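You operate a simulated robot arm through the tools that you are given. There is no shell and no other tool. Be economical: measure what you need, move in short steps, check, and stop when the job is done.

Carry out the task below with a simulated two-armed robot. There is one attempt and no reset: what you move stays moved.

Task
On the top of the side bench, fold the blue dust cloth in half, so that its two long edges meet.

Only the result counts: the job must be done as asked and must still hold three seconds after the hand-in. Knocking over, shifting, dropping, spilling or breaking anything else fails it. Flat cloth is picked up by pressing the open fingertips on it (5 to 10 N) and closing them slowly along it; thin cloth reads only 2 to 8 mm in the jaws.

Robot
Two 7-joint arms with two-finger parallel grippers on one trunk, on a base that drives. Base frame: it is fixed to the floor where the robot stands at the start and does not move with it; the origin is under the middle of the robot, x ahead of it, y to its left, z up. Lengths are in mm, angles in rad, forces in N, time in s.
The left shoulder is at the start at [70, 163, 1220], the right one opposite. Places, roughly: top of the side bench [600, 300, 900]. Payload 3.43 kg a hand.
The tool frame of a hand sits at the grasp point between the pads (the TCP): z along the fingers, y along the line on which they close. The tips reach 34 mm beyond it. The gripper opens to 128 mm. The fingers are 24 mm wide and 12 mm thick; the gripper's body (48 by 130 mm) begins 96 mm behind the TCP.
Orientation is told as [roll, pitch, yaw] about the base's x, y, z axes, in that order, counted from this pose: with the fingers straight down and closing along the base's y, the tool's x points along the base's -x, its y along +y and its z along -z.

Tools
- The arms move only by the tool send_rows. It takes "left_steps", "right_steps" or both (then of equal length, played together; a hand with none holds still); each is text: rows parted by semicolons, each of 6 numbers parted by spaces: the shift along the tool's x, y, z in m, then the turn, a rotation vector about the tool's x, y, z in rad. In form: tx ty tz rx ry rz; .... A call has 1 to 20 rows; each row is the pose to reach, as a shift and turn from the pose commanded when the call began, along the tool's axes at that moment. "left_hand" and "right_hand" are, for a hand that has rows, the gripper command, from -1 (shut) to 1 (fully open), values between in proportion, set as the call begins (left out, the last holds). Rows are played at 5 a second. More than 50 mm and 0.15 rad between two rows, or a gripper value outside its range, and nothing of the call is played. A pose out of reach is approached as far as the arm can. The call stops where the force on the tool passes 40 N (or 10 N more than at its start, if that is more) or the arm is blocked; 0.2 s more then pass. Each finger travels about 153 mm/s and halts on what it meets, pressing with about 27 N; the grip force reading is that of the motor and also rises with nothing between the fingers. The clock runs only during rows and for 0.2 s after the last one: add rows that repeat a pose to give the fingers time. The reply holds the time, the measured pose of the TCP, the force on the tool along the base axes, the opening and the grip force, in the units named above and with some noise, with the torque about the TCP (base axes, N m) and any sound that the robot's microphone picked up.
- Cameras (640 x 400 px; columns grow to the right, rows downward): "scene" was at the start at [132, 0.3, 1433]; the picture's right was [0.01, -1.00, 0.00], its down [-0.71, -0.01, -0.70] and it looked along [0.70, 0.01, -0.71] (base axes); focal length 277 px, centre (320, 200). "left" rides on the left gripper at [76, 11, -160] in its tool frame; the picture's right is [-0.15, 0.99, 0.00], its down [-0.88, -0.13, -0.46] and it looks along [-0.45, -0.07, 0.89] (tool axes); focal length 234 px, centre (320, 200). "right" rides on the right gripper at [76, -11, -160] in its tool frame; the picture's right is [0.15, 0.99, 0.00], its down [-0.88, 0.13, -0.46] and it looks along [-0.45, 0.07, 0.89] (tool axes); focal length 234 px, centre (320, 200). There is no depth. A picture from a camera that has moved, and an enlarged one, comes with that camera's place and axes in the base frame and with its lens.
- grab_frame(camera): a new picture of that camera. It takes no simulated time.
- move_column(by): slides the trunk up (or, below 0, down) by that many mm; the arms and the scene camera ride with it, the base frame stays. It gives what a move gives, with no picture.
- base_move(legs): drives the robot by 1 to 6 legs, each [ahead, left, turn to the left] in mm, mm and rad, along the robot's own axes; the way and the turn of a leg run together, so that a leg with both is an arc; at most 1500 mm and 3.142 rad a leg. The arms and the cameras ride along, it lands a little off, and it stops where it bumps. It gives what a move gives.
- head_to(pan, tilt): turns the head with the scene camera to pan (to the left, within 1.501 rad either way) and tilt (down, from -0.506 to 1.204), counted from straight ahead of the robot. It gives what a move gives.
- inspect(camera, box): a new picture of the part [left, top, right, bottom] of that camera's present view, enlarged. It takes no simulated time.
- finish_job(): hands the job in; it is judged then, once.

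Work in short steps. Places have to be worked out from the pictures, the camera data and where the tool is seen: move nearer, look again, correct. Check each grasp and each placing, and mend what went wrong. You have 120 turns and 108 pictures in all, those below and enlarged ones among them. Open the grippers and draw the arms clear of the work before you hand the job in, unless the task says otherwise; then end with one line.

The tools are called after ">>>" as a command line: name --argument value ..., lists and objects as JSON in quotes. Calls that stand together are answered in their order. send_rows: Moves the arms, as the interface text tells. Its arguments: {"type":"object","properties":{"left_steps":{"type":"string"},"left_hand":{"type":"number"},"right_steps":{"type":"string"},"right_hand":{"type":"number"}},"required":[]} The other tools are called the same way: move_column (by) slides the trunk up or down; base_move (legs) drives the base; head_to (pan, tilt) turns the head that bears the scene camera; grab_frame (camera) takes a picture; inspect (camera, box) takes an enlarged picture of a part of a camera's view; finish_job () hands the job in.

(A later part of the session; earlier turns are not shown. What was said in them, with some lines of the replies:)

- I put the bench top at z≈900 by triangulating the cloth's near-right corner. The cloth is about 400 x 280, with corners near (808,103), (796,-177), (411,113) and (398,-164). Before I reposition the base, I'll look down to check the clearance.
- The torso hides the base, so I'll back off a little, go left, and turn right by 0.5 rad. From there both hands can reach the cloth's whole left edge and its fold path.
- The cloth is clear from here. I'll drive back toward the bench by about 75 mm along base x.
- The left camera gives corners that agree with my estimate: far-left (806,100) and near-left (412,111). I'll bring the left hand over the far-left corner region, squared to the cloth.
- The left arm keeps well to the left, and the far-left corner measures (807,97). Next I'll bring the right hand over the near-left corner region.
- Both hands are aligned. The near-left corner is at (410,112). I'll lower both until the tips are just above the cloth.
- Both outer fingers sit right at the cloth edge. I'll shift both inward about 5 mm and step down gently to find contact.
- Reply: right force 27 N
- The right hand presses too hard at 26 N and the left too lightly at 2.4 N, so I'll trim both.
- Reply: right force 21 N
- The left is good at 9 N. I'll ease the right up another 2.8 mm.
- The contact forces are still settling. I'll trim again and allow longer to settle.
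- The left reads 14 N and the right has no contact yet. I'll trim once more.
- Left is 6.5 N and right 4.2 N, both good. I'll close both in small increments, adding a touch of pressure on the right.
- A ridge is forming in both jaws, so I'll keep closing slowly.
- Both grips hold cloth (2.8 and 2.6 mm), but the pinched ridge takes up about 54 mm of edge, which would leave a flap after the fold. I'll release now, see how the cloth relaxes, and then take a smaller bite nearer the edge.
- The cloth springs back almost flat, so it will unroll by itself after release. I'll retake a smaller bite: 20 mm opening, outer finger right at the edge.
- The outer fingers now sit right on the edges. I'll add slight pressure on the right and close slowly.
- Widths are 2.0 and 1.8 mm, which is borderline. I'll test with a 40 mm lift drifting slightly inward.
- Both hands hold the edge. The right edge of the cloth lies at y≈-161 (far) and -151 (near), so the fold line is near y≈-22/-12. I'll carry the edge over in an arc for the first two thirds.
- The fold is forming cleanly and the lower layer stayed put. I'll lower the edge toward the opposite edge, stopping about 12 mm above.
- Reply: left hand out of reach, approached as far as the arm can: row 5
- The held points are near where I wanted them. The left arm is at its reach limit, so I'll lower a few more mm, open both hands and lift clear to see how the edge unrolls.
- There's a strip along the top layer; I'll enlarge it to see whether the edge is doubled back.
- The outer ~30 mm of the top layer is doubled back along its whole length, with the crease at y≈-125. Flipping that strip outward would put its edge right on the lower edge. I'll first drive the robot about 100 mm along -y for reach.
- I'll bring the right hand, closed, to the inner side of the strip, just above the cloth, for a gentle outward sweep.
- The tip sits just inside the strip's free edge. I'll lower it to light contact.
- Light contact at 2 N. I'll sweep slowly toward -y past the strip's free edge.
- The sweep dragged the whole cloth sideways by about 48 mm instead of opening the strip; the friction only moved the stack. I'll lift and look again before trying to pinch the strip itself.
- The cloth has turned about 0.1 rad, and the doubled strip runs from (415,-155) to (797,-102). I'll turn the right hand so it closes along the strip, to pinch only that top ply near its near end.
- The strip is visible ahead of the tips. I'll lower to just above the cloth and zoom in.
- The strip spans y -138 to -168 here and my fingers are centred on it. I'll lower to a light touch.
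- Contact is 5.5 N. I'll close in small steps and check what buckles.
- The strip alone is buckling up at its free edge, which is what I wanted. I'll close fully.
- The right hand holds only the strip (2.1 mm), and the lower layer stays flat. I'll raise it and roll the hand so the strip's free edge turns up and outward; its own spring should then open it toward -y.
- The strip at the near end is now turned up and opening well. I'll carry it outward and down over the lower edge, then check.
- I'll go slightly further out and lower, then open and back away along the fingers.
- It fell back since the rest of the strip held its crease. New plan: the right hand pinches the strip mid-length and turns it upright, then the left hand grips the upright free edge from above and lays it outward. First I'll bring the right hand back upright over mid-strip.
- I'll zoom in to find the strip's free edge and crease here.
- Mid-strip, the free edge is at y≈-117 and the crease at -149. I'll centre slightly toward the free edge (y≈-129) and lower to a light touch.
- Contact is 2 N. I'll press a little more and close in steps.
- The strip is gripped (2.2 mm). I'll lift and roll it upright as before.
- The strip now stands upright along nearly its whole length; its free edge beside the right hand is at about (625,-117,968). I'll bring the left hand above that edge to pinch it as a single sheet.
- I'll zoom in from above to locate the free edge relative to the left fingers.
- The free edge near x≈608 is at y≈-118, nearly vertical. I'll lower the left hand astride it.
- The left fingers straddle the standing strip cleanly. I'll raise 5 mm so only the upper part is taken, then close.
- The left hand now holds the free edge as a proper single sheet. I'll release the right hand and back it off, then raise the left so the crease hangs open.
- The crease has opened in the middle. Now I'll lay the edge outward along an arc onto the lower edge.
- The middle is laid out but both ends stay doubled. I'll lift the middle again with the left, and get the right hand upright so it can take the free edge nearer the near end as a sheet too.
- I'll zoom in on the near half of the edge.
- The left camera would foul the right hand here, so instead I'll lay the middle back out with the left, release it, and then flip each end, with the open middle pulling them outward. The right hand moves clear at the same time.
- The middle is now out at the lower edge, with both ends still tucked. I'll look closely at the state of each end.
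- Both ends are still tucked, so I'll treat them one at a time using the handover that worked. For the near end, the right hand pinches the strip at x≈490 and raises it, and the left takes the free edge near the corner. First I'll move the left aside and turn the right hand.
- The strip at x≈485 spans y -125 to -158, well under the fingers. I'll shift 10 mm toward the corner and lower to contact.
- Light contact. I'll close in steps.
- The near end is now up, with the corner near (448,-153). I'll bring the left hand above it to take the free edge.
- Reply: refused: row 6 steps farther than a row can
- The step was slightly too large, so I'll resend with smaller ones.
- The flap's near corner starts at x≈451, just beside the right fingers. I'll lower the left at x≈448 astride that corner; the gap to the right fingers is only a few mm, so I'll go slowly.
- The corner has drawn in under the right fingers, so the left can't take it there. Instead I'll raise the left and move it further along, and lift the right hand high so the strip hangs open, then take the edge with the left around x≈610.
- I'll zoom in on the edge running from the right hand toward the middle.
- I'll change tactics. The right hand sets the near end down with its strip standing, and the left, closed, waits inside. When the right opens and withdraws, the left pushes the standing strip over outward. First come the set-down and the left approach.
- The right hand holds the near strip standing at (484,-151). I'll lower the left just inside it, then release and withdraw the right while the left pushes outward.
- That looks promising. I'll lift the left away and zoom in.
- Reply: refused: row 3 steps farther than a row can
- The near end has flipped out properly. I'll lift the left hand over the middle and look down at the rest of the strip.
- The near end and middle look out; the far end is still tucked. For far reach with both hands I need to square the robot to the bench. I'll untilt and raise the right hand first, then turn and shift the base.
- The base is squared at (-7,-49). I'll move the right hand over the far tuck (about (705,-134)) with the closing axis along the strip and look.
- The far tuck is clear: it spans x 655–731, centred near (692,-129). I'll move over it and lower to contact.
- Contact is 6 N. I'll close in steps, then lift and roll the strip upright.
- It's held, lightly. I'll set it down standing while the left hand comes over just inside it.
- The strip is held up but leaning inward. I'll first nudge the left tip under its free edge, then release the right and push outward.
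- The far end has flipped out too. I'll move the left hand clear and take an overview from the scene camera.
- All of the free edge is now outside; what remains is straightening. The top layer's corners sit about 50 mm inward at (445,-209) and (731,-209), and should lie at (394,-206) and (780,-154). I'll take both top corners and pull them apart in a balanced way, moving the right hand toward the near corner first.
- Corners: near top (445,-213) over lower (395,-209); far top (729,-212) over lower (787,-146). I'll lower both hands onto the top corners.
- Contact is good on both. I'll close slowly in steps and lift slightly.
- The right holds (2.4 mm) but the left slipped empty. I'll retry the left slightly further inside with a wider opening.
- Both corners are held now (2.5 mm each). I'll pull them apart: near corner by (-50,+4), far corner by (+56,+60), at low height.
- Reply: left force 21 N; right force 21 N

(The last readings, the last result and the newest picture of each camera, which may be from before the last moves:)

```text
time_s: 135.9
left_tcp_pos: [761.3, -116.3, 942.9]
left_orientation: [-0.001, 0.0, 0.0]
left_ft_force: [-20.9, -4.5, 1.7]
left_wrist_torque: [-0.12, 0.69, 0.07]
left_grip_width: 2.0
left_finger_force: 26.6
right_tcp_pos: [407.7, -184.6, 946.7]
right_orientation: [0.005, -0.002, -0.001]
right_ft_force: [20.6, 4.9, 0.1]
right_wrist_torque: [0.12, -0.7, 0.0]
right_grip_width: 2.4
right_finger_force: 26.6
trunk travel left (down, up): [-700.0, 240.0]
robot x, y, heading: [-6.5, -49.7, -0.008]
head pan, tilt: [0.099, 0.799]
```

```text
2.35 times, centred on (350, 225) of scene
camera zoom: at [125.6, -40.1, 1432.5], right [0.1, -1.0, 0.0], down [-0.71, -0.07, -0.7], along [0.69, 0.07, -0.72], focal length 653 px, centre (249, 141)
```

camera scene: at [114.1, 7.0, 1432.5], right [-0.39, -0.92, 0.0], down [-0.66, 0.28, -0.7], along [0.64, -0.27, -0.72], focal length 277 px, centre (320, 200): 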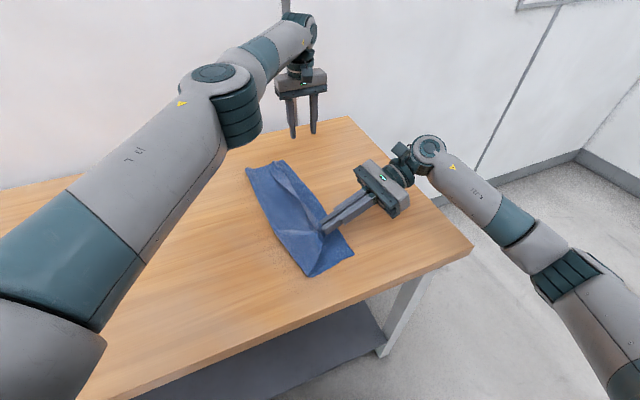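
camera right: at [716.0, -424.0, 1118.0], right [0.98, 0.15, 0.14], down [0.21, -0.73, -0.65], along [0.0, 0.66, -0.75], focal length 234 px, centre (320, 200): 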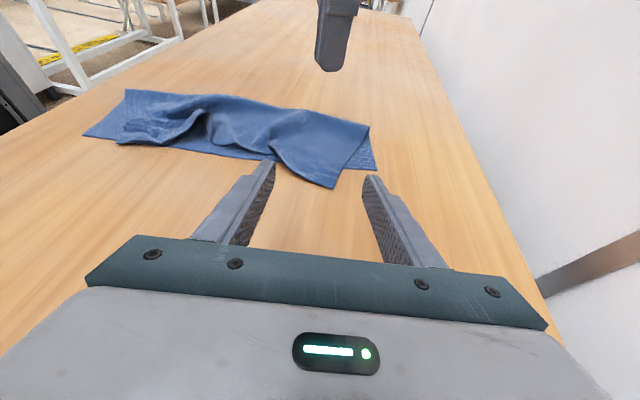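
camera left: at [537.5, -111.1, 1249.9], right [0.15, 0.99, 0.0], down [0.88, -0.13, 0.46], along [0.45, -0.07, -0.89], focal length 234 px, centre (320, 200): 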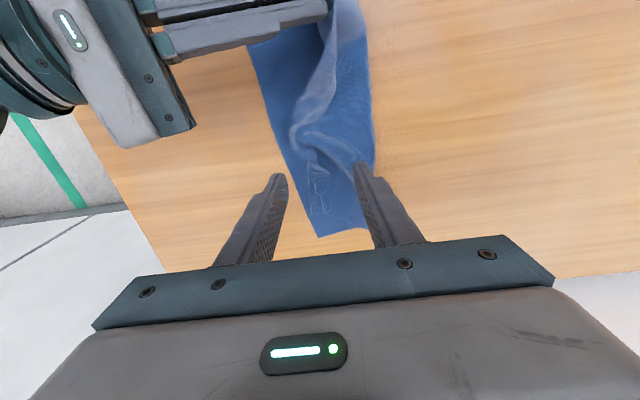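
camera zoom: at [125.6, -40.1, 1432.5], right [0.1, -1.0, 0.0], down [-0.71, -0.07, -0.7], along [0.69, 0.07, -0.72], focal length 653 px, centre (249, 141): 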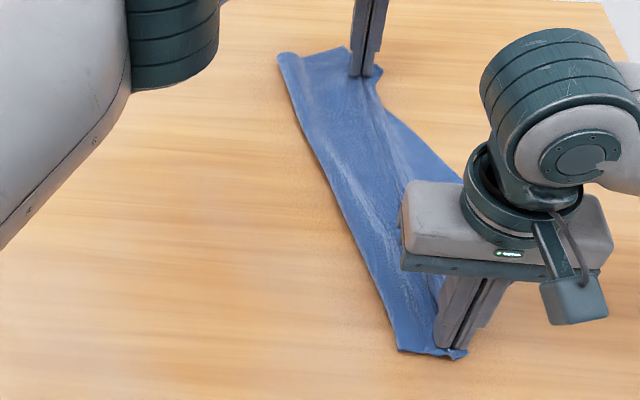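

The top edge is now taut with about 20 N between the hands. I'll ease the tension, lower, release, and lift both hands clear.

>>> send_rows --right_steps "-0.003 0 0.004 0 0 0; -0.004 0 0.006 0 0 0; -0.004 0 0.006 0 0 0" --left_steps "0.003 0 0.003 0 0 0; 0.004 0 0.004 0 0 0; 0.004 0 0.004 0 0 0"

>>> send_rows --right_steps "0 0 0 0 0 0; 0 0 -0.002 0 0 0; 0 0 -0.03 0 0 0; 0 0 -0.07 0 0 0; 0.04 -0.02 -0.09 0 0 0; 0.08 -0.04 -0.09 0 0 0; 0.11 -0.06 -0.09 0 0 0" --left_steps "0 0 0 0 0 0; 0 0 -0.002 0 0 0; 0 0 -0.03 0 0 0; 0 0 -0.07 0 0 0; 0 0.04 -0.09 0 0 0; 0 0.08 -0.10 0 0 0; 0 0.12 -0.10 0 0 0" --left_hand -0.6 --right_hand -0.6

>>> inspect --camera "scene" --box '[240, 140, 460, 310]'

```text
time_s: 136.7
left_tcp_pos: [757.0, -114.9, 939.8]
left_orientation: [-0.001, -0.002, 0.002]
left_ft_force: [-10.1, -1.6, 2.9]
left_wrist_torque: [-0.09, 0.32, 0.0]
left_grip_width: 2.2
left_finger_force: 26.8
right_tcp_pos: [412.1, -183.6, 939.7]
right_orientation: [0.003, 0.001, 0.0]
right_ft_force: [10.4, 1.3, 0.5]
right_wrist_torque: [0.02, -0.37, 0.01]
right_grip_width: 2.2
right_finger_force: 27.4
trunk travel left (down, up): [-700.0, 240.0]
robot x, y, heading: [-4.4, -43.7, 0.0]
head pan, tilt: [0.099, 0.799]
```

```text
time_s: 138.3
left_tcp_pos: [757.1, 5.9, 1038.9]
left_orientation: [-0.001, 0.001, 0.0]
left_ft_force: [-0.5, -0.6, 0.3]
left_wrist_torque: [-0.06, -0.01, -0.03]
left_grip_width: 25.4
left_finger_force: 0.1
right_tcp_pos: [365.3, -229.1, 1039.9]
right_orientation: [0.003, 0.003, 0.0]
right_ft_force: [-0.1, 0.0, 0.0]
right_wrist_torque: [0.0, -0.01, -0.02]
right_grip_width: 25.8
right_finger_force: 0.1
right hand out of reach, approached as far as the arm can: row 6, 7
trunk travel left (down, up): [-700.0, 240.0]
robot x, y, heading: [-4.0, -48.1, -0.003]
head pan, tilt: [0.099, 0.799]
```

```text
2.35 times, centred on (350, 225) of scene
camera zoom: at [125.5, -39.2, 1432.4], right [0.1, -1.0, 0.0], down [-0.71, -0.07, -0.7], along [0.69, 0.07, -0.72], focal length 653 px, centre (249, 141)
```

zoom: 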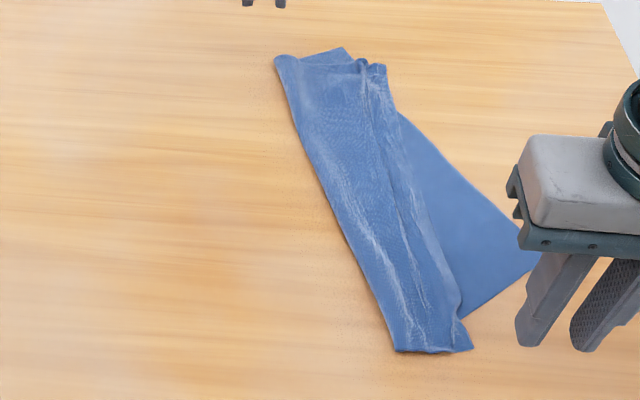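

The top edge is straight, but the lower layer has rotated: its corners are at about (494,-276) and (816,-97), while the top corners are at (405,-202) and (786,-145). I'll re-grip the top corners and carry them, lifted and without tension, onto the lower ones. First I'll bring the right back and check its pose.

>>> send_rows --right_steps "-0.03 0.01 0 0 0 0; -0.06 0.02 0 0 0 0; -0.06 0.02 0 0 0 0" --left_steps "0 -0.04 0 0 0 0; 0 -0.08 0 0 0 0; 0 -0.12 0.01 0 0 0" --left_hand -0.5 --right_hand -0.5

```text
time_s: 139.1
left_tcp_pos: [756.4, -117.2, 1028.9]
left_orientation: [0.003, 0.001, 0.002]
left_ft_force: [0.2, -0.6, 1.0]
left_wrist_torque: [0.03, 0.0, 0.01]
left_grip_width: 32.0
left_finger_force: 0.1
right_tcp_pos: [426.0, -210.5, 1039.4]
right_orientation: [0.008, 0.0, 0.0]
right_ft_force: [-0.2, 0.2, 0.4]
right_wrist_torque: [0.05, 0.0, -0.05]
right_grip_width: 31.9
right_finger_force: 0.1
trunk travel left (down, up): [-700.0, 240.0]
robot x, y, heading: [-5.7, -46.0, -0.004]
head pan, tilt: [0.099, 0.799]
```

Both hands are placed. I'll lower onto the top corners.

>>> send_rows --right_steps "0.008 0.030 0.035 0 0 0; 0.008 0.030 0.07 0 0 0; 0.008 0.030 0.095 0 0 0; 0.008 0.030 0.101 0 0 0; 0.008 0.030 0.103 0 0 0; 0.008 0.030 0.103 0 0 0" --left_steps "0 0 0.03 0 0 0; 0 0 0.06 0 0 0; 0 0 0.085 0 0 0; 0 0 0.091 0 0 0; 0 0 0.0925 0 0 0; 0 0 0.0925 0 0 0"

```text
time_s: 140.5
left_tcp_pos: [756.2, -114.8, 936.4]
left_orientation: [0.0, -0.002, 0.002]
left_ft_force: [-0.4, -0.1, 0.4]
left_wrist_torque: [0.01, 0.0, -0.01]
left_grip_width: 32.4
left_finger_force: 0.1
right_tcp_pos: [417.9, -178.0, 936.6]
right_orientation: [0.005, 0.0, 0.001]
right_ft_force: [0.4, 0.3, 1.7]
right_wrist_torque: [0.03, 0.02, 0.0]
right_grip_width: 31.8
right_finger_force: 0.0
trunk travel left (down, up): [-700.0, 240.0]
robot x, y, heading: [-5.8, -44.7, -0.002]
head pan, tilt: [0.099, 0.799]
```

I'll add slight pressure and close in steps.

>>> send_rows --right_steps "0 0 0.001 0 0 0; 0 0 0.001 0 0 0; 0 0 0.001 0 0 0" --left_steps "0 0 0.0015 0 0 0; 0 0 0.0015 0 0 0; 0 0 0.0015 0 0 0" --left_hand -0.6 --right_hand -0.6

>>> send_rows --right_steps "0 0 0 0 0 0; 0 0 0 0 0 0" --left_steps "0 0 0 0 0 0; 0 0 0 0 0 0" --left_hand -0.75 --right_hand -0.75

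>>> send_rows --right_steps "0 0 0 0 0 0; 0 0 0 0 0 0" --left_steps "0 0 0 0 0 0; 0 0 0 0 0 0" --left_hand -0.88 --right_hand -0.88

>>> send_rows --right_steps "0 0 0 0 0 0; 0 0 0 0 0 0; 0 0 0 0 0 0; 0 0 -0.012 0 0 0; 0 0 -0.024 0 0 0" --left_steps "0 0 0 0 0 0; 0 0 0 0 0 0; 0 0 0 0 0 0; 0 0 -0.012 0 0 0; 0 0 -0.024 0 0 0" --left_hand -1 --right_hand -1

```text
time_s: 141.3
left_tcp_pos: [756.4, -115.5, 936.2]
left_orientation: [-0.001, -0.001, 0.002]
left_ft_force: [1.7, -1.6, 7.4]
left_wrist_torque: [0.04, -0.08, -0.03]
left_grip_width: 25.2
left_finger_force: 0.0
right_tcp_pos: [416.4, -179.3, 936.2]
right_orientation: [0.006, 0.0, 0.0]
right_ft_force: [1.7, 0.6, 3.5]
right_wrist_torque: [0.06, 0.04, 0.0]
right_grip_width: 25.6
right_finger_force: 0.0
trunk travel left (down, up): [-700.0, 240.0]
robot x, y, heading: [-11.5, -49.3, -0.002]
head pan, tilt: [0.099, 0.799]
```

```text
time_s: 141.9
left_tcp_pos: [756.9, -113.4, 936.1]
left_orientation: [0.0, -0.002, 0.002]
left_ft_force: [1.3, -0.1, 9.7]
left_wrist_torque: [0.05, -0.07, -0.01]
left_grip_width: 15.6
left_finger_force: 0.0
right_tcp_pos: [416.3, -179.5, 936.2]
right_orientation: [0.006, 0.002, -0.001]
right_ft_force: [0.6, -0.2, 3.6]
right_wrist_torque: [0.07, 0.02, -0.01]
right_grip_width: 15.7
right_finger_force: 0.0
trunk travel left (down, up): [-700.0, 240.0]
robot x, y, heading: [-5.4, -48.3, -0.003]
head pan, tilt: [0.099, 0.799]
```

```text
time_s: 142.5
left_tcp_pos: [757.0, -115.7, 935.4]
left_orientation: [-0.001, -0.001, 0.0]
left_ft_force: [0.6, -0.4, 10.1]
left_wrist_torque: [0.0, -0.07, 0.0]
left_grip_width: 7.7
left_finger_force: 0.0
right_tcp_pos: [416.9, -178.9, 936.8]
right_orientation: [0.006, 0.001, 0.0]
right_ft_force: [-0.4, 0.4, 4.1]
right_wrist_torque: [0.06, -0.02, -0.02]
right_grip_width: 7.9
right_finger_force: 0.5
trunk travel left (down, up): [-700.0, 240.0]
robot x, y, heading: [-8.6, -49.2, -0.001]
head pan, tilt: [0.099, 0.799]
```

```text
time_s: 143.7
left_tcp_pos: [757.2, -114.8, 959.2]
left_orientation: [0.0, 0.0, 0.002]
left_ft_force: [-0.5, 0.6, -0.6]
left_wrist_torque: [0.04, 0.02, 0.02]
left_grip_width: 2.7
left_finger_force: 27.1
right_tcp_pos: [416.3, -178.7, 959.9]
right_orientation: [0.005, 0.0, 0.001]
right_ft_force: [0.6, -0.9, -0.3]
right_wrist_torque: [0.0, -0.02, -0.02]
right_grip_width: 2.4
right_finger_force: 27.1
trunk travel left (down, up): [-700.0, 240.0]
robot x, y, heading: [-7.7, -47.6, -0.0]
head pan, tilt: [0.099, 0.799]
```

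Both hold. I'll rotate the top edge onto the lower edge: right by (+80,-72) and left by (+30,+48), each yawing along. Then I'll lower.

>>> send_rows --right_steps "-0.008 -0.007 0 0 0 -0.03; -0.016 -0.014 0 0 0 -0.06; -0.024 -0.022 0 0 0 -0.09; -0.032 -0.029 0 0 0 -0.12; -0.040 -0.036 0 0 0 -0.15; -0.048 -0.043 0 0 0 -0.18; -0.056 -0.050 0 0 0 -0.21; -0.064 -0.058 0 0 0 -0.24; -0.072 -0.065 0 0 0 -0.27; -0.080 -0.072 0 0 0 -0.30; -0.080 -0.072 0.008 0 0 -0.30; -0.080 -0.072 0.014 0 0 -0.30" --left_steps "-0.003 0.005 0 0 0 -0.03; -0.006 0.010 0 0 0 -0.06; -0.009 0.014 0 0 0 -0.09; -0.012 0.019 0 0 0 -0.12; -0.015 0.024 0 0 0 -0.15; -0.018 0.029 0 0 0 -0.18; -0.021 0.034 0 0 0 -0.21; -0.024 0.038 0 0 0 -0.24; -0.027 0.043 0 0 0 -0.27; -0.030 0.048 0 0 0 -0.30; -0.030 0.048 0.008 0 0 -0.30; -0.030 0.048 0.014 0 0 -0.30"

>>> inspect --camera "scene" --box '[240, 140, 480, 310]'

```text
time_s: 146.3
left_tcp_pos: [787.4, -66.6, 943.3]
left_orientation: [0.001, 0.001, 0.301]
left_ft_force: [0.6, 0.2, -0.2]
left_wrist_torque: [-0.04, 0.02, 0.01]
left_grip_width: 2.8
left_finger_force: 26.6
right_tcp_pos: [498.4, -250.1, 945.6]
right_orientation: [0.005, -0.001, 0.298]
right_ft_force: [-0.1, -0.5, 0.0]
right_wrist_torque: [0.02, 0.01, -0.01]
right_grip_width: 2.6
right_finger_force: 27.3
trunk travel left (down, up): [-700.0, 240.0]
robot x, y, heading: [-1.7, -49.0, -0.003]
head pan, tilt: [0.099, 0.799]
```

```text
2.35 times, centred on (360, 225) of scene
camera zoom: at [125.8, -40.5, 1432.5], right [0.1, -1.0, 0.0], down [-0.71, -0.07, -0.7], along [0.69, 0.07, -0.72], focal length 653 px, centre (226, 141)
```

zoom: 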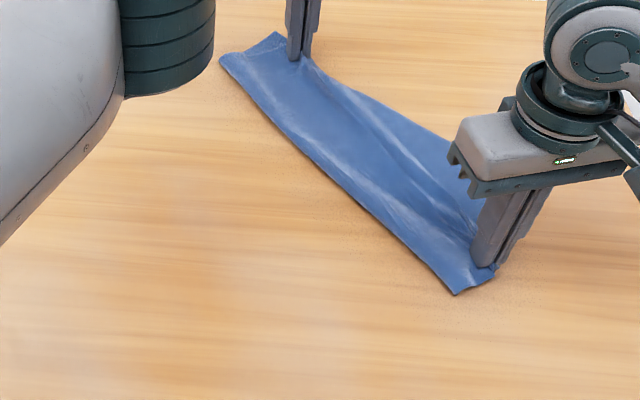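

The layers turned together, so the lower near corner still sticks out (about (575,-370)). I'll release the far corner and use the left hand to press down on the exposed lower layer near (665,-212), then pull the near top corner outward with the right.

>>> send_rows --left_steps "0 0 0.003 0 0 0; 0 0 -0.001 0 0 0; 0 0 -0.04 0 0 0; 0 0 -0.085 0 0 0; 0.035 -0.022 -0.09 0 0 0; 0.07 -0.045 -0.09 0 0 0; 0.105 -0.068 -0.09 0 0 0; 0.135 -0.087 -0.09 0 0 0; 0.159 -0.102 -0.09 0 0 0; 0.159 -0.102 -0.05 0 0 0; 0.159 -0.102 -0.01 0 0 0; 0.159 -0.102 0.004 0 0 0; 0.159 -0.102 0.008 0 0 0; 0.159 -0.102 0.010 0 0 0; 0.159 -0.102 0.010 0 0 0" --left_hand -0.6

```text
time_s: 149.5
left_tcp_pos: [666.1, -212.1, 936.1]
left_orientation: [-0.001, -0.001, 0.302]
left_ft_force: [1.7, 0.5, 10.1]
left_wrist_torque: [0.19, -0.01, -0.05]
left_grip_width: 25.8
left_finger_force: 0.5
left hand out of reach, approached as far as the arm can: row 5, 6
right_tcp_pos: [498.1, -250.3, 945.7]
right_orientation: [0.005, -0.001, 0.301]
right_ft_force: [-0.7, 0.3, 0.1]
right_wrist_torque: [0.0, 0.01, -0.03]
right_grip_width: 2.5
right_finger_force: 27.0
trunk travel left (down, up): [-700.0, 240.0]
robot x, y, heading: [-6.3, -46.8, -0.005]
head pan, tilt: [0.099, 0.799]
```

The left presses at 10 N, so I'll add a bit more. Then I'll lift and pull the near top corner outward with the right.

>>> send_rows --left_steps "0 0 0.001 0 0 0; 0 0 0.0015 0 0 0; 0 0 0.0015 0 0 0; 0 0 0.0015 0 0 0; 0 0 0.0015 0 0 0; 0 0 0.0015 0 0 0; 0 0 0.0015 0 0 0; 0 0 0.0015 0 0 0; 0 0 0.0015 0 0 0; 0 0 0.0015 0 0 0; 0 0 0.0015 0 0 0; 0 0 0.0015 0 0 0" --right_steps "0 0 -0.01 0 0 0; -0.003 -0.008 -0.02 0 0 0; -0.008 -0.018 -0.025 0 0 0; -0.012 -0.028 -0.025 0 0 0; -0.016 -0.038 -0.025 0 0 0; -0.020 -0.050 -0.025 0 0 0; -0.025 -0.062 -0.025 0 0 0; -0.030 -0.074 -0.025 0 0 0; -0.036 -0.086 -0.025 0 0 0; -0.041 -0.098 -0.022 0 0 0; -0.046 -0.110 -0.018 0 0 0; -0.046 -0.110 -0.012 0 0 0"

>>> inspect --camera "scene" --box '[240, 120, 520, 310]'

```text
time_s: 152.1
left_tcp_pos: [662.2, -211.2, 936.5]
left_orientation: [-0.001, -0.002, 0.3]
left_ft_force: [3.1, -1.2, 29.9]
left_wrist_torque: [0.47, 0.18, 0.01]
left_grip_width: 24.5
left_finger_force: 0.0
right_tcp_pos: [572.2, -340.1, 958.7]
right_orientation: [0.004, -0.003, 0.3]
right_ft_force: [2.1, 5.5, -1.8]
right_wrist_torque: [0.14, -0.06, 0.04]
right_grip_width: 2.6
right_finger_force: 27.0
trunk travel left (down, up): [-700.0, 240.0]
robot x, y, heading: [-10.1, -49.3, -0.006]
head pan, tilt: [0.099, 0.799]
```

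```text
2.11 times, centred on (380, 215) of scene
camera zoom: at [122.8, -39.0, 1432.8], right [0.1, -1.0, 0.0], down [-0.71, -0.07, -0.7], along [0.7, 0.07, -0.72], focal length 584 px, centre (194, 168)
```

zoom: 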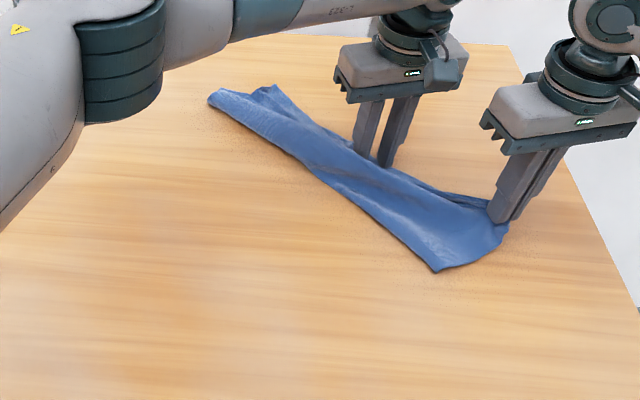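

The near end is now nearly matched, with the lower edge showing only as a thin line. I'll pull a few mm more, lower and release the right, then lift the left.

>>> send_rows --right_steps "-0.003 -0.006 0.006 0 0 0; -0.005 -0.011 0.014 0 0 0; -0.005 -0.011 0.020 0 0 0; -0.005 -0.011 0.020 0 0 0"

>>> send_rows --right_steps "0 0 0 0 0 0; 0 0 -0.002 0 0 0; 0 0 -0.03 0 0 0; 0 0 -0.075 0 0 0; 0 0 -0.10 0 0 0; 0 -0.04 -0.10 0 0 0; 0 -0.06 -0.10 0 0 0" --right_hand -0.6

>>> send_rows --left_steps "0 0 -0.01 0 0 0; 0 0 -0.04 0 0 0; 0 0 -0.08 0 0 0; 0 0.03 -0.11 0 0 0; 0 0.07 -0.12 0 0 0; 0 0.11 -0.12 0 0 0; 0 0.15 -0.12 0 0 0; 0 0.19 -0.12 0 0 0; 0 0.23 -0.12 0 0 0"

>>> inspect --camera "scene" --box '[240, 130, 480, 300]'

```text
time_s: 153.1
left_tcp_pos: [662.8, -210.1, 935.5]
left_orientation: [-0.003, -0.001, 0.3]
left_ft_force: [0.2, -4.8, 30.1]
left_wrist_torque: [0.4, 0.28, 0.15]
left_grip_width: 23.5
left_finger_force: 0.0
right_tcp_pos: [579.1, -348.8, 937.7]
right_orientation: [0.003, -0.005, 0.3]
right_ft_force: [2.1, 9.5, 0.3]
right_wrist_torque: [0.25, -0.06, 0.13]
right_grip_width: 2.5
right_finger_force: 27.1
trunk travel left (down, up): [-700.0, 240.0]
robot x, y, heading: [-5.2, -42.3, -0.002]
head pan, tilt: [0.099, 0.799]
```

```text
time_s: 154.7
left_tcp_pos: [663.7, -211.9, 935.0]
left_orientation: [-0.001, -0.004, 0.302]
left_ft_force: [2.7, -1.4, 30.5]
left_wrist_torque: [0.45, 0.21, 0.03]
left_grip_width: 24.5
left_finger_force: 0.1
right_tcp_pos: [597.4, -407.8, 1039.0]
right_orientation: [0.003, -0.003, 0.3]
right_ft_force: [0.5, 0.8, 0.6]
right_wrist_torque: [0.01, 0.01, -0.02]
right_grip_width: 25.7
right_finger_force: 0.1
trunk travel left (down, up): [-700.0, 240.0]
robot x, y, heading: [-4.8, -45.9, -0.01]
head pan, tilt: [0.099, 0.799]
```

```text
time_s: 156.7
left_tcp_pos: [594.8, 9.1, 1052.0]
left_orientation: [-0.001, 0.0, 0.302]
left_ft_force: [0.5, 0.1, -0.3]
left_wrist_torque: [-0.05, 0.02, -0.04]
left_grip_width: 25.5
left_finger_force: 0.1
right_tcp_pos: [599.7, -407.0, 1037.6]
right_orientation: [0.003, -0.002, 0.299]
right_ft_force: [0.7, 0.3, 0.4]
right_wrist_torque: [-0.03, 0.02, 0.02]
right_grip_width: 25.7
right_finger_force: 0.1
trunk travel left (down, up): [-700.0, 240.0]
robot x, y, heading: [-5.2, -46.9, -0.004]
head pan, tilt: [0.099, 0.799]
```

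```text
2.35 times, centred on (360, 215) of scene
camera zoom: at [125.4, -38.0, 1432.5], right [0.1, -1.0, 0.0], down [-0.71, -0.07, -0.7], along [0.69, 0.07, -0.72], focal length 653 px, centre (226, 165)
```

zoom: 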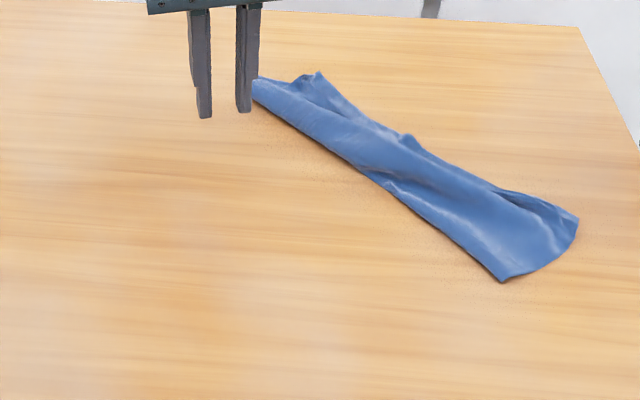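

I'm out of pictures now, so I'll rely on readings. The folded strip's outer corners, near (595,-362) and (810,-90), are about 347 mm apart against 394 mm of cloth. I'll grip both plies together at each outer corner with a firmer press and stretch lengthwise, but only if the jaw width shows both plies.

>>> send_rows --right_steps "-0.003 0.014 0.015 0 0 -0.12; -0.006 0.028 0.03 0 0 -0.24; -0.009 0.042 0.045 0 0 -0.36; -0.012 0.056 0.06 0 0 -0.48; -0.0155 0.0706 0.075 0 0 -0.60; -0.0155 0.0706 0.080 0 0 -0.60; -0.0155 0.0706 0.080 0 0 -0.60" --left_steps "-0.022 -0.022 0.01 0 0 -0.09; -0.045 -0.043 0.02 0 0 -0.18; -0.067 -0.065 0.03 0 0 -0.27; -0.090 -0.087 0.04 0 0 -0.36; -0.112 -0.108 0.06 0 0 -0.45; -0.135 -0.130 0.08 0 0 -0.54; -0.157 -0.152 0.092 0 0 -0.60" --left_hand -0.4 --right_hand -0.4

```text
time_s: 158.3
left_tcp_pos: [772.9, -85.4, 958.3]
left_orientation: [-0.001, -0.001, 0.895]
left_ft_force: [0.3, -1.2, 0.6]
left_wrist_torque: [0.09, -0.04, 0.02]
left_grip_width: 38.4
left_finger_force: 0.0
left hand out of reach, approached as far as the arm can: row 7
right_tcp_pos: [594.8, -349.3, 981.0]
right_orientation: [-0.001, -0.004, 0.766]
right_ft_force: [0.0, 1.0, -0.8]
right_wrist_torque: [-0.08, 0.02, 0.02]
right_grip_width: 38.6
right_finger_force: 0.0
right hand out of reach, approached as far as the arm can: row 4, 5, 6, 7
trunk travel left (down, up): [-700.0, 240.0]
robot x, y, heading: [-10.2, -49.2, -0.004]
head pan, tilt: [0.099, 0.799]
```

I'm close enough. I'll shift the right slightly inward and lower both to a firm contact.

>>> send_rows --right_steps "-0.005 0.005 0.015 0 0 0.04; -0.0097 0.010 0.03 0 0 0.06; -0.0097 0.010 0.042 0 0 0.06; -0.0097 0.010 0.0455 0 0 0.06; -0.0097 0.010 0.048 0 0 0.06; -0.0097 0.010 0.048 0 0 0.06" --left_steps "0 0 0.010 0 0 0; 0 0 0.018 0 0 0; 0 0 0.021 0 0 0; 0 0 0.0235 0 0 0; 0 0 0.025 0 0 0; 0 0 0.025 0 0 0"

```text
time_s: 159.7
left_tcp_pos: [773.0, -83.8, 936.2]
left_orientation: [-0.001, 0.0, 0.899]
left_ft_force: [1.9, -1.0, 3.3]
left_wrist_torque: [0.01, 0.01, 0.04]
left_grip_width: 37.9
left_finger_force: 0.1
right_tcp_pos: [595.0, -337.0, 935.2]
right_orientation: [-0.002, -0.009, 0.703]
right_ft_force: [1.2, -0.9, 17.8]
right_wrist_torque: [0.43, 0.11, -0.02]
right_grip_width: 37.3
right_finger_force: 0.0
trunk travel left (down, up): [-700.0, 240.0]
robot x, y, heading: [-5.3, -51.8, -0.002]
head pan, tilt: [0.099, 0.799]
```

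The right is at 18 N and the left needs about 1.2 mm more. Then I'll close both slowly.

>>> send_rows --left_steps "0 0 0.0013 0 0 0; 0 0 0.0013 0 0 0; 0 0 0.0013 0 0 0" --right_steps "0 0 0 0 0 0; 0 0 0 0 0 0; 0 0 0 0 0 0" --left_hand -0.5 --right_hand -0.5

>>> send_rows --left_steps "0 0 0 0 0 0; 0 0 0 0 0 0" --right_steps "0 0 0 0 0 0; 0 0 0 0 0 0" --left_hand -0.65 --right_hand -0.65

>>> send_rows --left_steps "0 0 0 0 0 0; 0 0 0 0 0 0" --right_steps "0 0 0 0 0 0; 0 0 0 0 0 0" --left_hand -0.8 --right_hand -0.8

>>> send_rows --left_steps "0 0 0 0 0 0; 0 0 0 0 0 0; 0 0 0 0 0 0; 0 0 -0.004 0 0 0" --right_steps "0 0 0 0 0 0; 0 0 0 0 0 0; 0 0 0 0 0 0; 0 0 -0.004 0 0 0" --left_hand -1 --right_hand -1

```text
time_s: 160.5
left_tcp_pos: [773.4, -84.0, 935.9]
left_orientation: [-0.004, -0.001, 0.901]
left_ft_force: [0.1, 0.1, 9.7]
left_wrist_torque: [0.16, 0.11, 0.01]
left_grip_width: 32.0
left_finger_force: 0.0
right_tcp_pos: [594.1, -334.8, 936.2]
right_orientation: [-0.004, -0.007, 0.705]
right_ft_force: [5.7, 0.0, 22.4]
right_wrist_torque: [0.44, -0.05, -0.12]
right_grip_width: 29.8
right_finger_force: 0.0
trunk travel left (down, up): [-700.0, 240.0]
robot x, y, heading: [-6.2, -47.9, -0.001]
head pan, tilt: [0.099, 0.799]
```

```text
time_s: 161.1
left_tcp_pos: [772.5, -83.1, 935.8]
left_orientation: [-0.003, 0.0, 0.901]
left_ft_force: [1.6, 0.0, 10.2]
left_wrist_torque: [0.1, 0.1, 0.02]
left_grip_width: 21.6
left_finger_force: 0.0
right_tcp_pos: [592.2, -335.2, 936.8]
right_orientation: [-0.004, -0.005, 0.707]
right_ft_force: [2.5, 2.8, 24.1]
right_wrist_torque: [0.57, 0.02, -0.06]
right_grip_width: 22.7
right_finger_force: 0.1
trunk travel left (down, up): [-700.0, 240.0]
robot x, y, heading: [-6.8, -47.9, -0.002]
head pan, tilt: [0.099, 0.799]
```

```text
time_s: 161.7
left_tcp_pos: [772.2, -83.4, 935.9]
left_orientation: [-0.002, -0.002, 0.9]
left_ft_force: [0.6, 0.8, 9.4]
left_wrist_torque: [0.09, 0.04, -0.02]
left_grip_width: 12.5
left_finger_force: 0.1
right_tcp_pos: [592.8, -336.2, 935.1]
right_orientation: [-0.006, -0.008, 0.705]
right_ft_force: [2.9, -0.6, 24.9]
right_wrist_torque: [0.33, -0.1, -0.06]
right_grip_width: 11.5
right_finger_force: 0.0
trunk travel left (down, up): [-700.0, 240.0]
robot x, y, heading: [-6.3, -47.0, -0.001]
head pan, tilt: [0.099, 0.799]
```

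```text
time_s: 162.7
left_tcp_pos: [772.4, -84.1, 936.8]
left_orientation: [0.001, -0.002, 0.9]
left_ft_force: [-0.3, -0.3, 0.5]
left_wrist_torque: [0.02, 0.06, 0.06]
left_grip_width: 3.1
left_finger_force: 26.8
right_tcp_pos: [593.9, -337.1, 936.0]
right_orientation: [0.0, -0.002, 0.705]
right_ft_force: [-0.3, 0.7, 6.8]
right_wrist_torque: [0.11, 0.04, 0.02]
right_grip_width: 3.2
right_finger_force: 26.5
trunk travel left (down, up): [-700.0, 240.0]
robot x, y, heading: [-3.9, -45.0, -0.003]
head pan, tilt: [0.099, 0.799]
```

The widths read 3.1 and 3.2 mm, more than earlier single-ply grips, so both plies are likely held. I'll pull gently apart with the right and watch the force.

>>> send_rows --right_steps "0.006 -0.001 -0.004 0 0 0; 0.012 -0.002 -0.006 0 0 0; 0.018 -0.004 -0.006 0 0 0; 0.024 -0.005 -0.006 0 0 0; 0.029 -0.006 -0.006 0 0 0"

```text
time_s: 163.9
left_tcp_pos: [774.8, -85.0, 936.6]
left_orientation: [0.0, 0.001, 0.9]
left_ft_force: [-4.5, -6.7, 0.9]
left_wrist_torque: [-0.21, 0.13, 0.01]
left_grip_width: 3.0
left_finger_force: 27.4
right_tcp_pos: [577.9, -358.6, 942.9]
right_orientation: [0.0, -0.005, 0.707]
right_ft_force: [4.5, 6.3, -0.3]
right_wrist_torque: [0.19, -0.15, 0.04]
right_grip_width: 3.0
right_finger_force: 27.3
trunk travel left (down, up): [-700.0, 240.0]
robot x, y, heading: [-5.8, -49.7, -0.008]
head pan, tilt: [0.099, 0.799]
```

Tension has reached 8 N with the grips 337 mm apart, consistent with the edge now being taut. I'll add 2 mm, ease, lower, release and withdraw both hands.

>>> send_rows --right_steps "0.002 0 0.003 0 0 0; 0.002 0 0.007 0 0 0; 0.002 0 0.007 0 0 0; -0.001 0 0.007 0 0 0; -0.001 0 0.007 0 0 0"

>>> send_rows --right_steps "0 0 0 0 0 0; 0 0 0 0 0 0; 0 0 -0.002 0 0 0; 0 0 -0.03 0 0 0; 0 0 -0.07 0 0 0; 0 0 -0.11 0 0 0" --left_steps "0 0 0 0 0 0; 0 0 0 0 0 0; 0 0 -0.002 0 0 0; 0 0 -0.03 0 0 0; 0 0 -0.07 0 0 0; 0 0 -0.11 0 0 0" --left_hand -0.5 --right_hand -0.5

```text
time_s: 165.1
left_tcp_pos: [774.8, -84.3, 937.6]
left_orientation: [0.001, 0.0, 0.902]
left_ft_force: [-5.2, -7.9, 0.6]
left_wrist_torque: [-0.24, 0.15, 0.04]
left_grip_width: 3.2
left_finger_force: 27.2
right_tcp_pos: [579.3, -359.4, 935.9]
right_orientation: [0.0, -0.006, 0.706]
right_ft_force: [4.9, 7.1, 1.1]
right_wrist_torque: [0.21, -0.14, 0.07]
right_grip_width: 3.1
right_finger_force: 26.9
trunk travel left (down, up): [-700.0, 240.0]
robot x, y, heading: [-6.5, -48.5, -0.003]
head pan, tilt: [0.099, 0.799]
```

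```text
time_s: 166.5
left_tcp_pos: [772.7, -82.6, 1046.7]
left_orientation: [0.0, -0.001, 0.901]
left_ft_force: [-0.2, 0.4, 0.7]
left_wrist_torque: [0.01, -0.02, -0.03]
left_grip_width: 31.9
left_finger_force: 0.1
right_tcp_pos: [578.8, -360.1, 1045.5]
right_orientation: [0.002, -0.003, 0.705]
right_ft_force: [-0.4, 0.3, -0.9]
right_wrist_torque: [0.01, 0.02, 0.03]
right_grip_width: 31.9
right_finger_force: 0.1
trunk travel left (down, up): [-700.0, 240.0]
robot x, y, heading: [-5.4, -50.1, -0.004]
head pan, tilt: [0.099, 0.799]
```

Both hands are released and above the cloth. With no pictures left, I'll open the grippers fully, raise the arms clear, and hand in.

>>> send_rows --right_steps "0.0 0 -0.03 0 0 0; 0.0 0 -0.06 0 0 0; 0 0 -0.09 0 0 0; 0 0 -0.09 0 0 0" --left_steps "0 0.02 -0.03 0 0 0; 0 0.04 -0.06 0 0 0; 0 0.06 -0.09 0 0 0; 0 0.06 -0.09 0 0 0" --left_hand 1 --right_hand 1

>>> finish_job

```text
time_s: 167.5
left_tcp_pos: [729.2, -46.6, 1136.5]
left_orientation: [0.001, 0.003, 0.9]
left_ft_force: [-0.3, 0.2, 0.1]
left_wrist_torque: [-0.02, 0.01, -0.01]
left_grip_width: 127.9
left_finger_force: 0.0
right_tcp_pos: [577.6, -359.5, 1135.4]
right_orientation: [-0.001, -0.004, 0.704]
right_ft_force: [0.3, 0.2, -0.2]
right_wrist_torque: [0.03, 0.02, 0.01]
right_grip_width: 127.9
right_finger_force: 0.0
trunk travel left (down, up): [-700.0, 240.0]
robot x, y, heading: [-6.9, -48.4, 0.0]
head pan, tilt: [0.099, 0.799]
```

```text
The job is handed in.
```

I handed in the blue cloth folded over lengthwise, but I can't confirm that its long edges meet: my last picture, taken before a final stretch of the edge, still showed wrinkles and bunching in the middle, and the cloth has shifted and turned on the bench.
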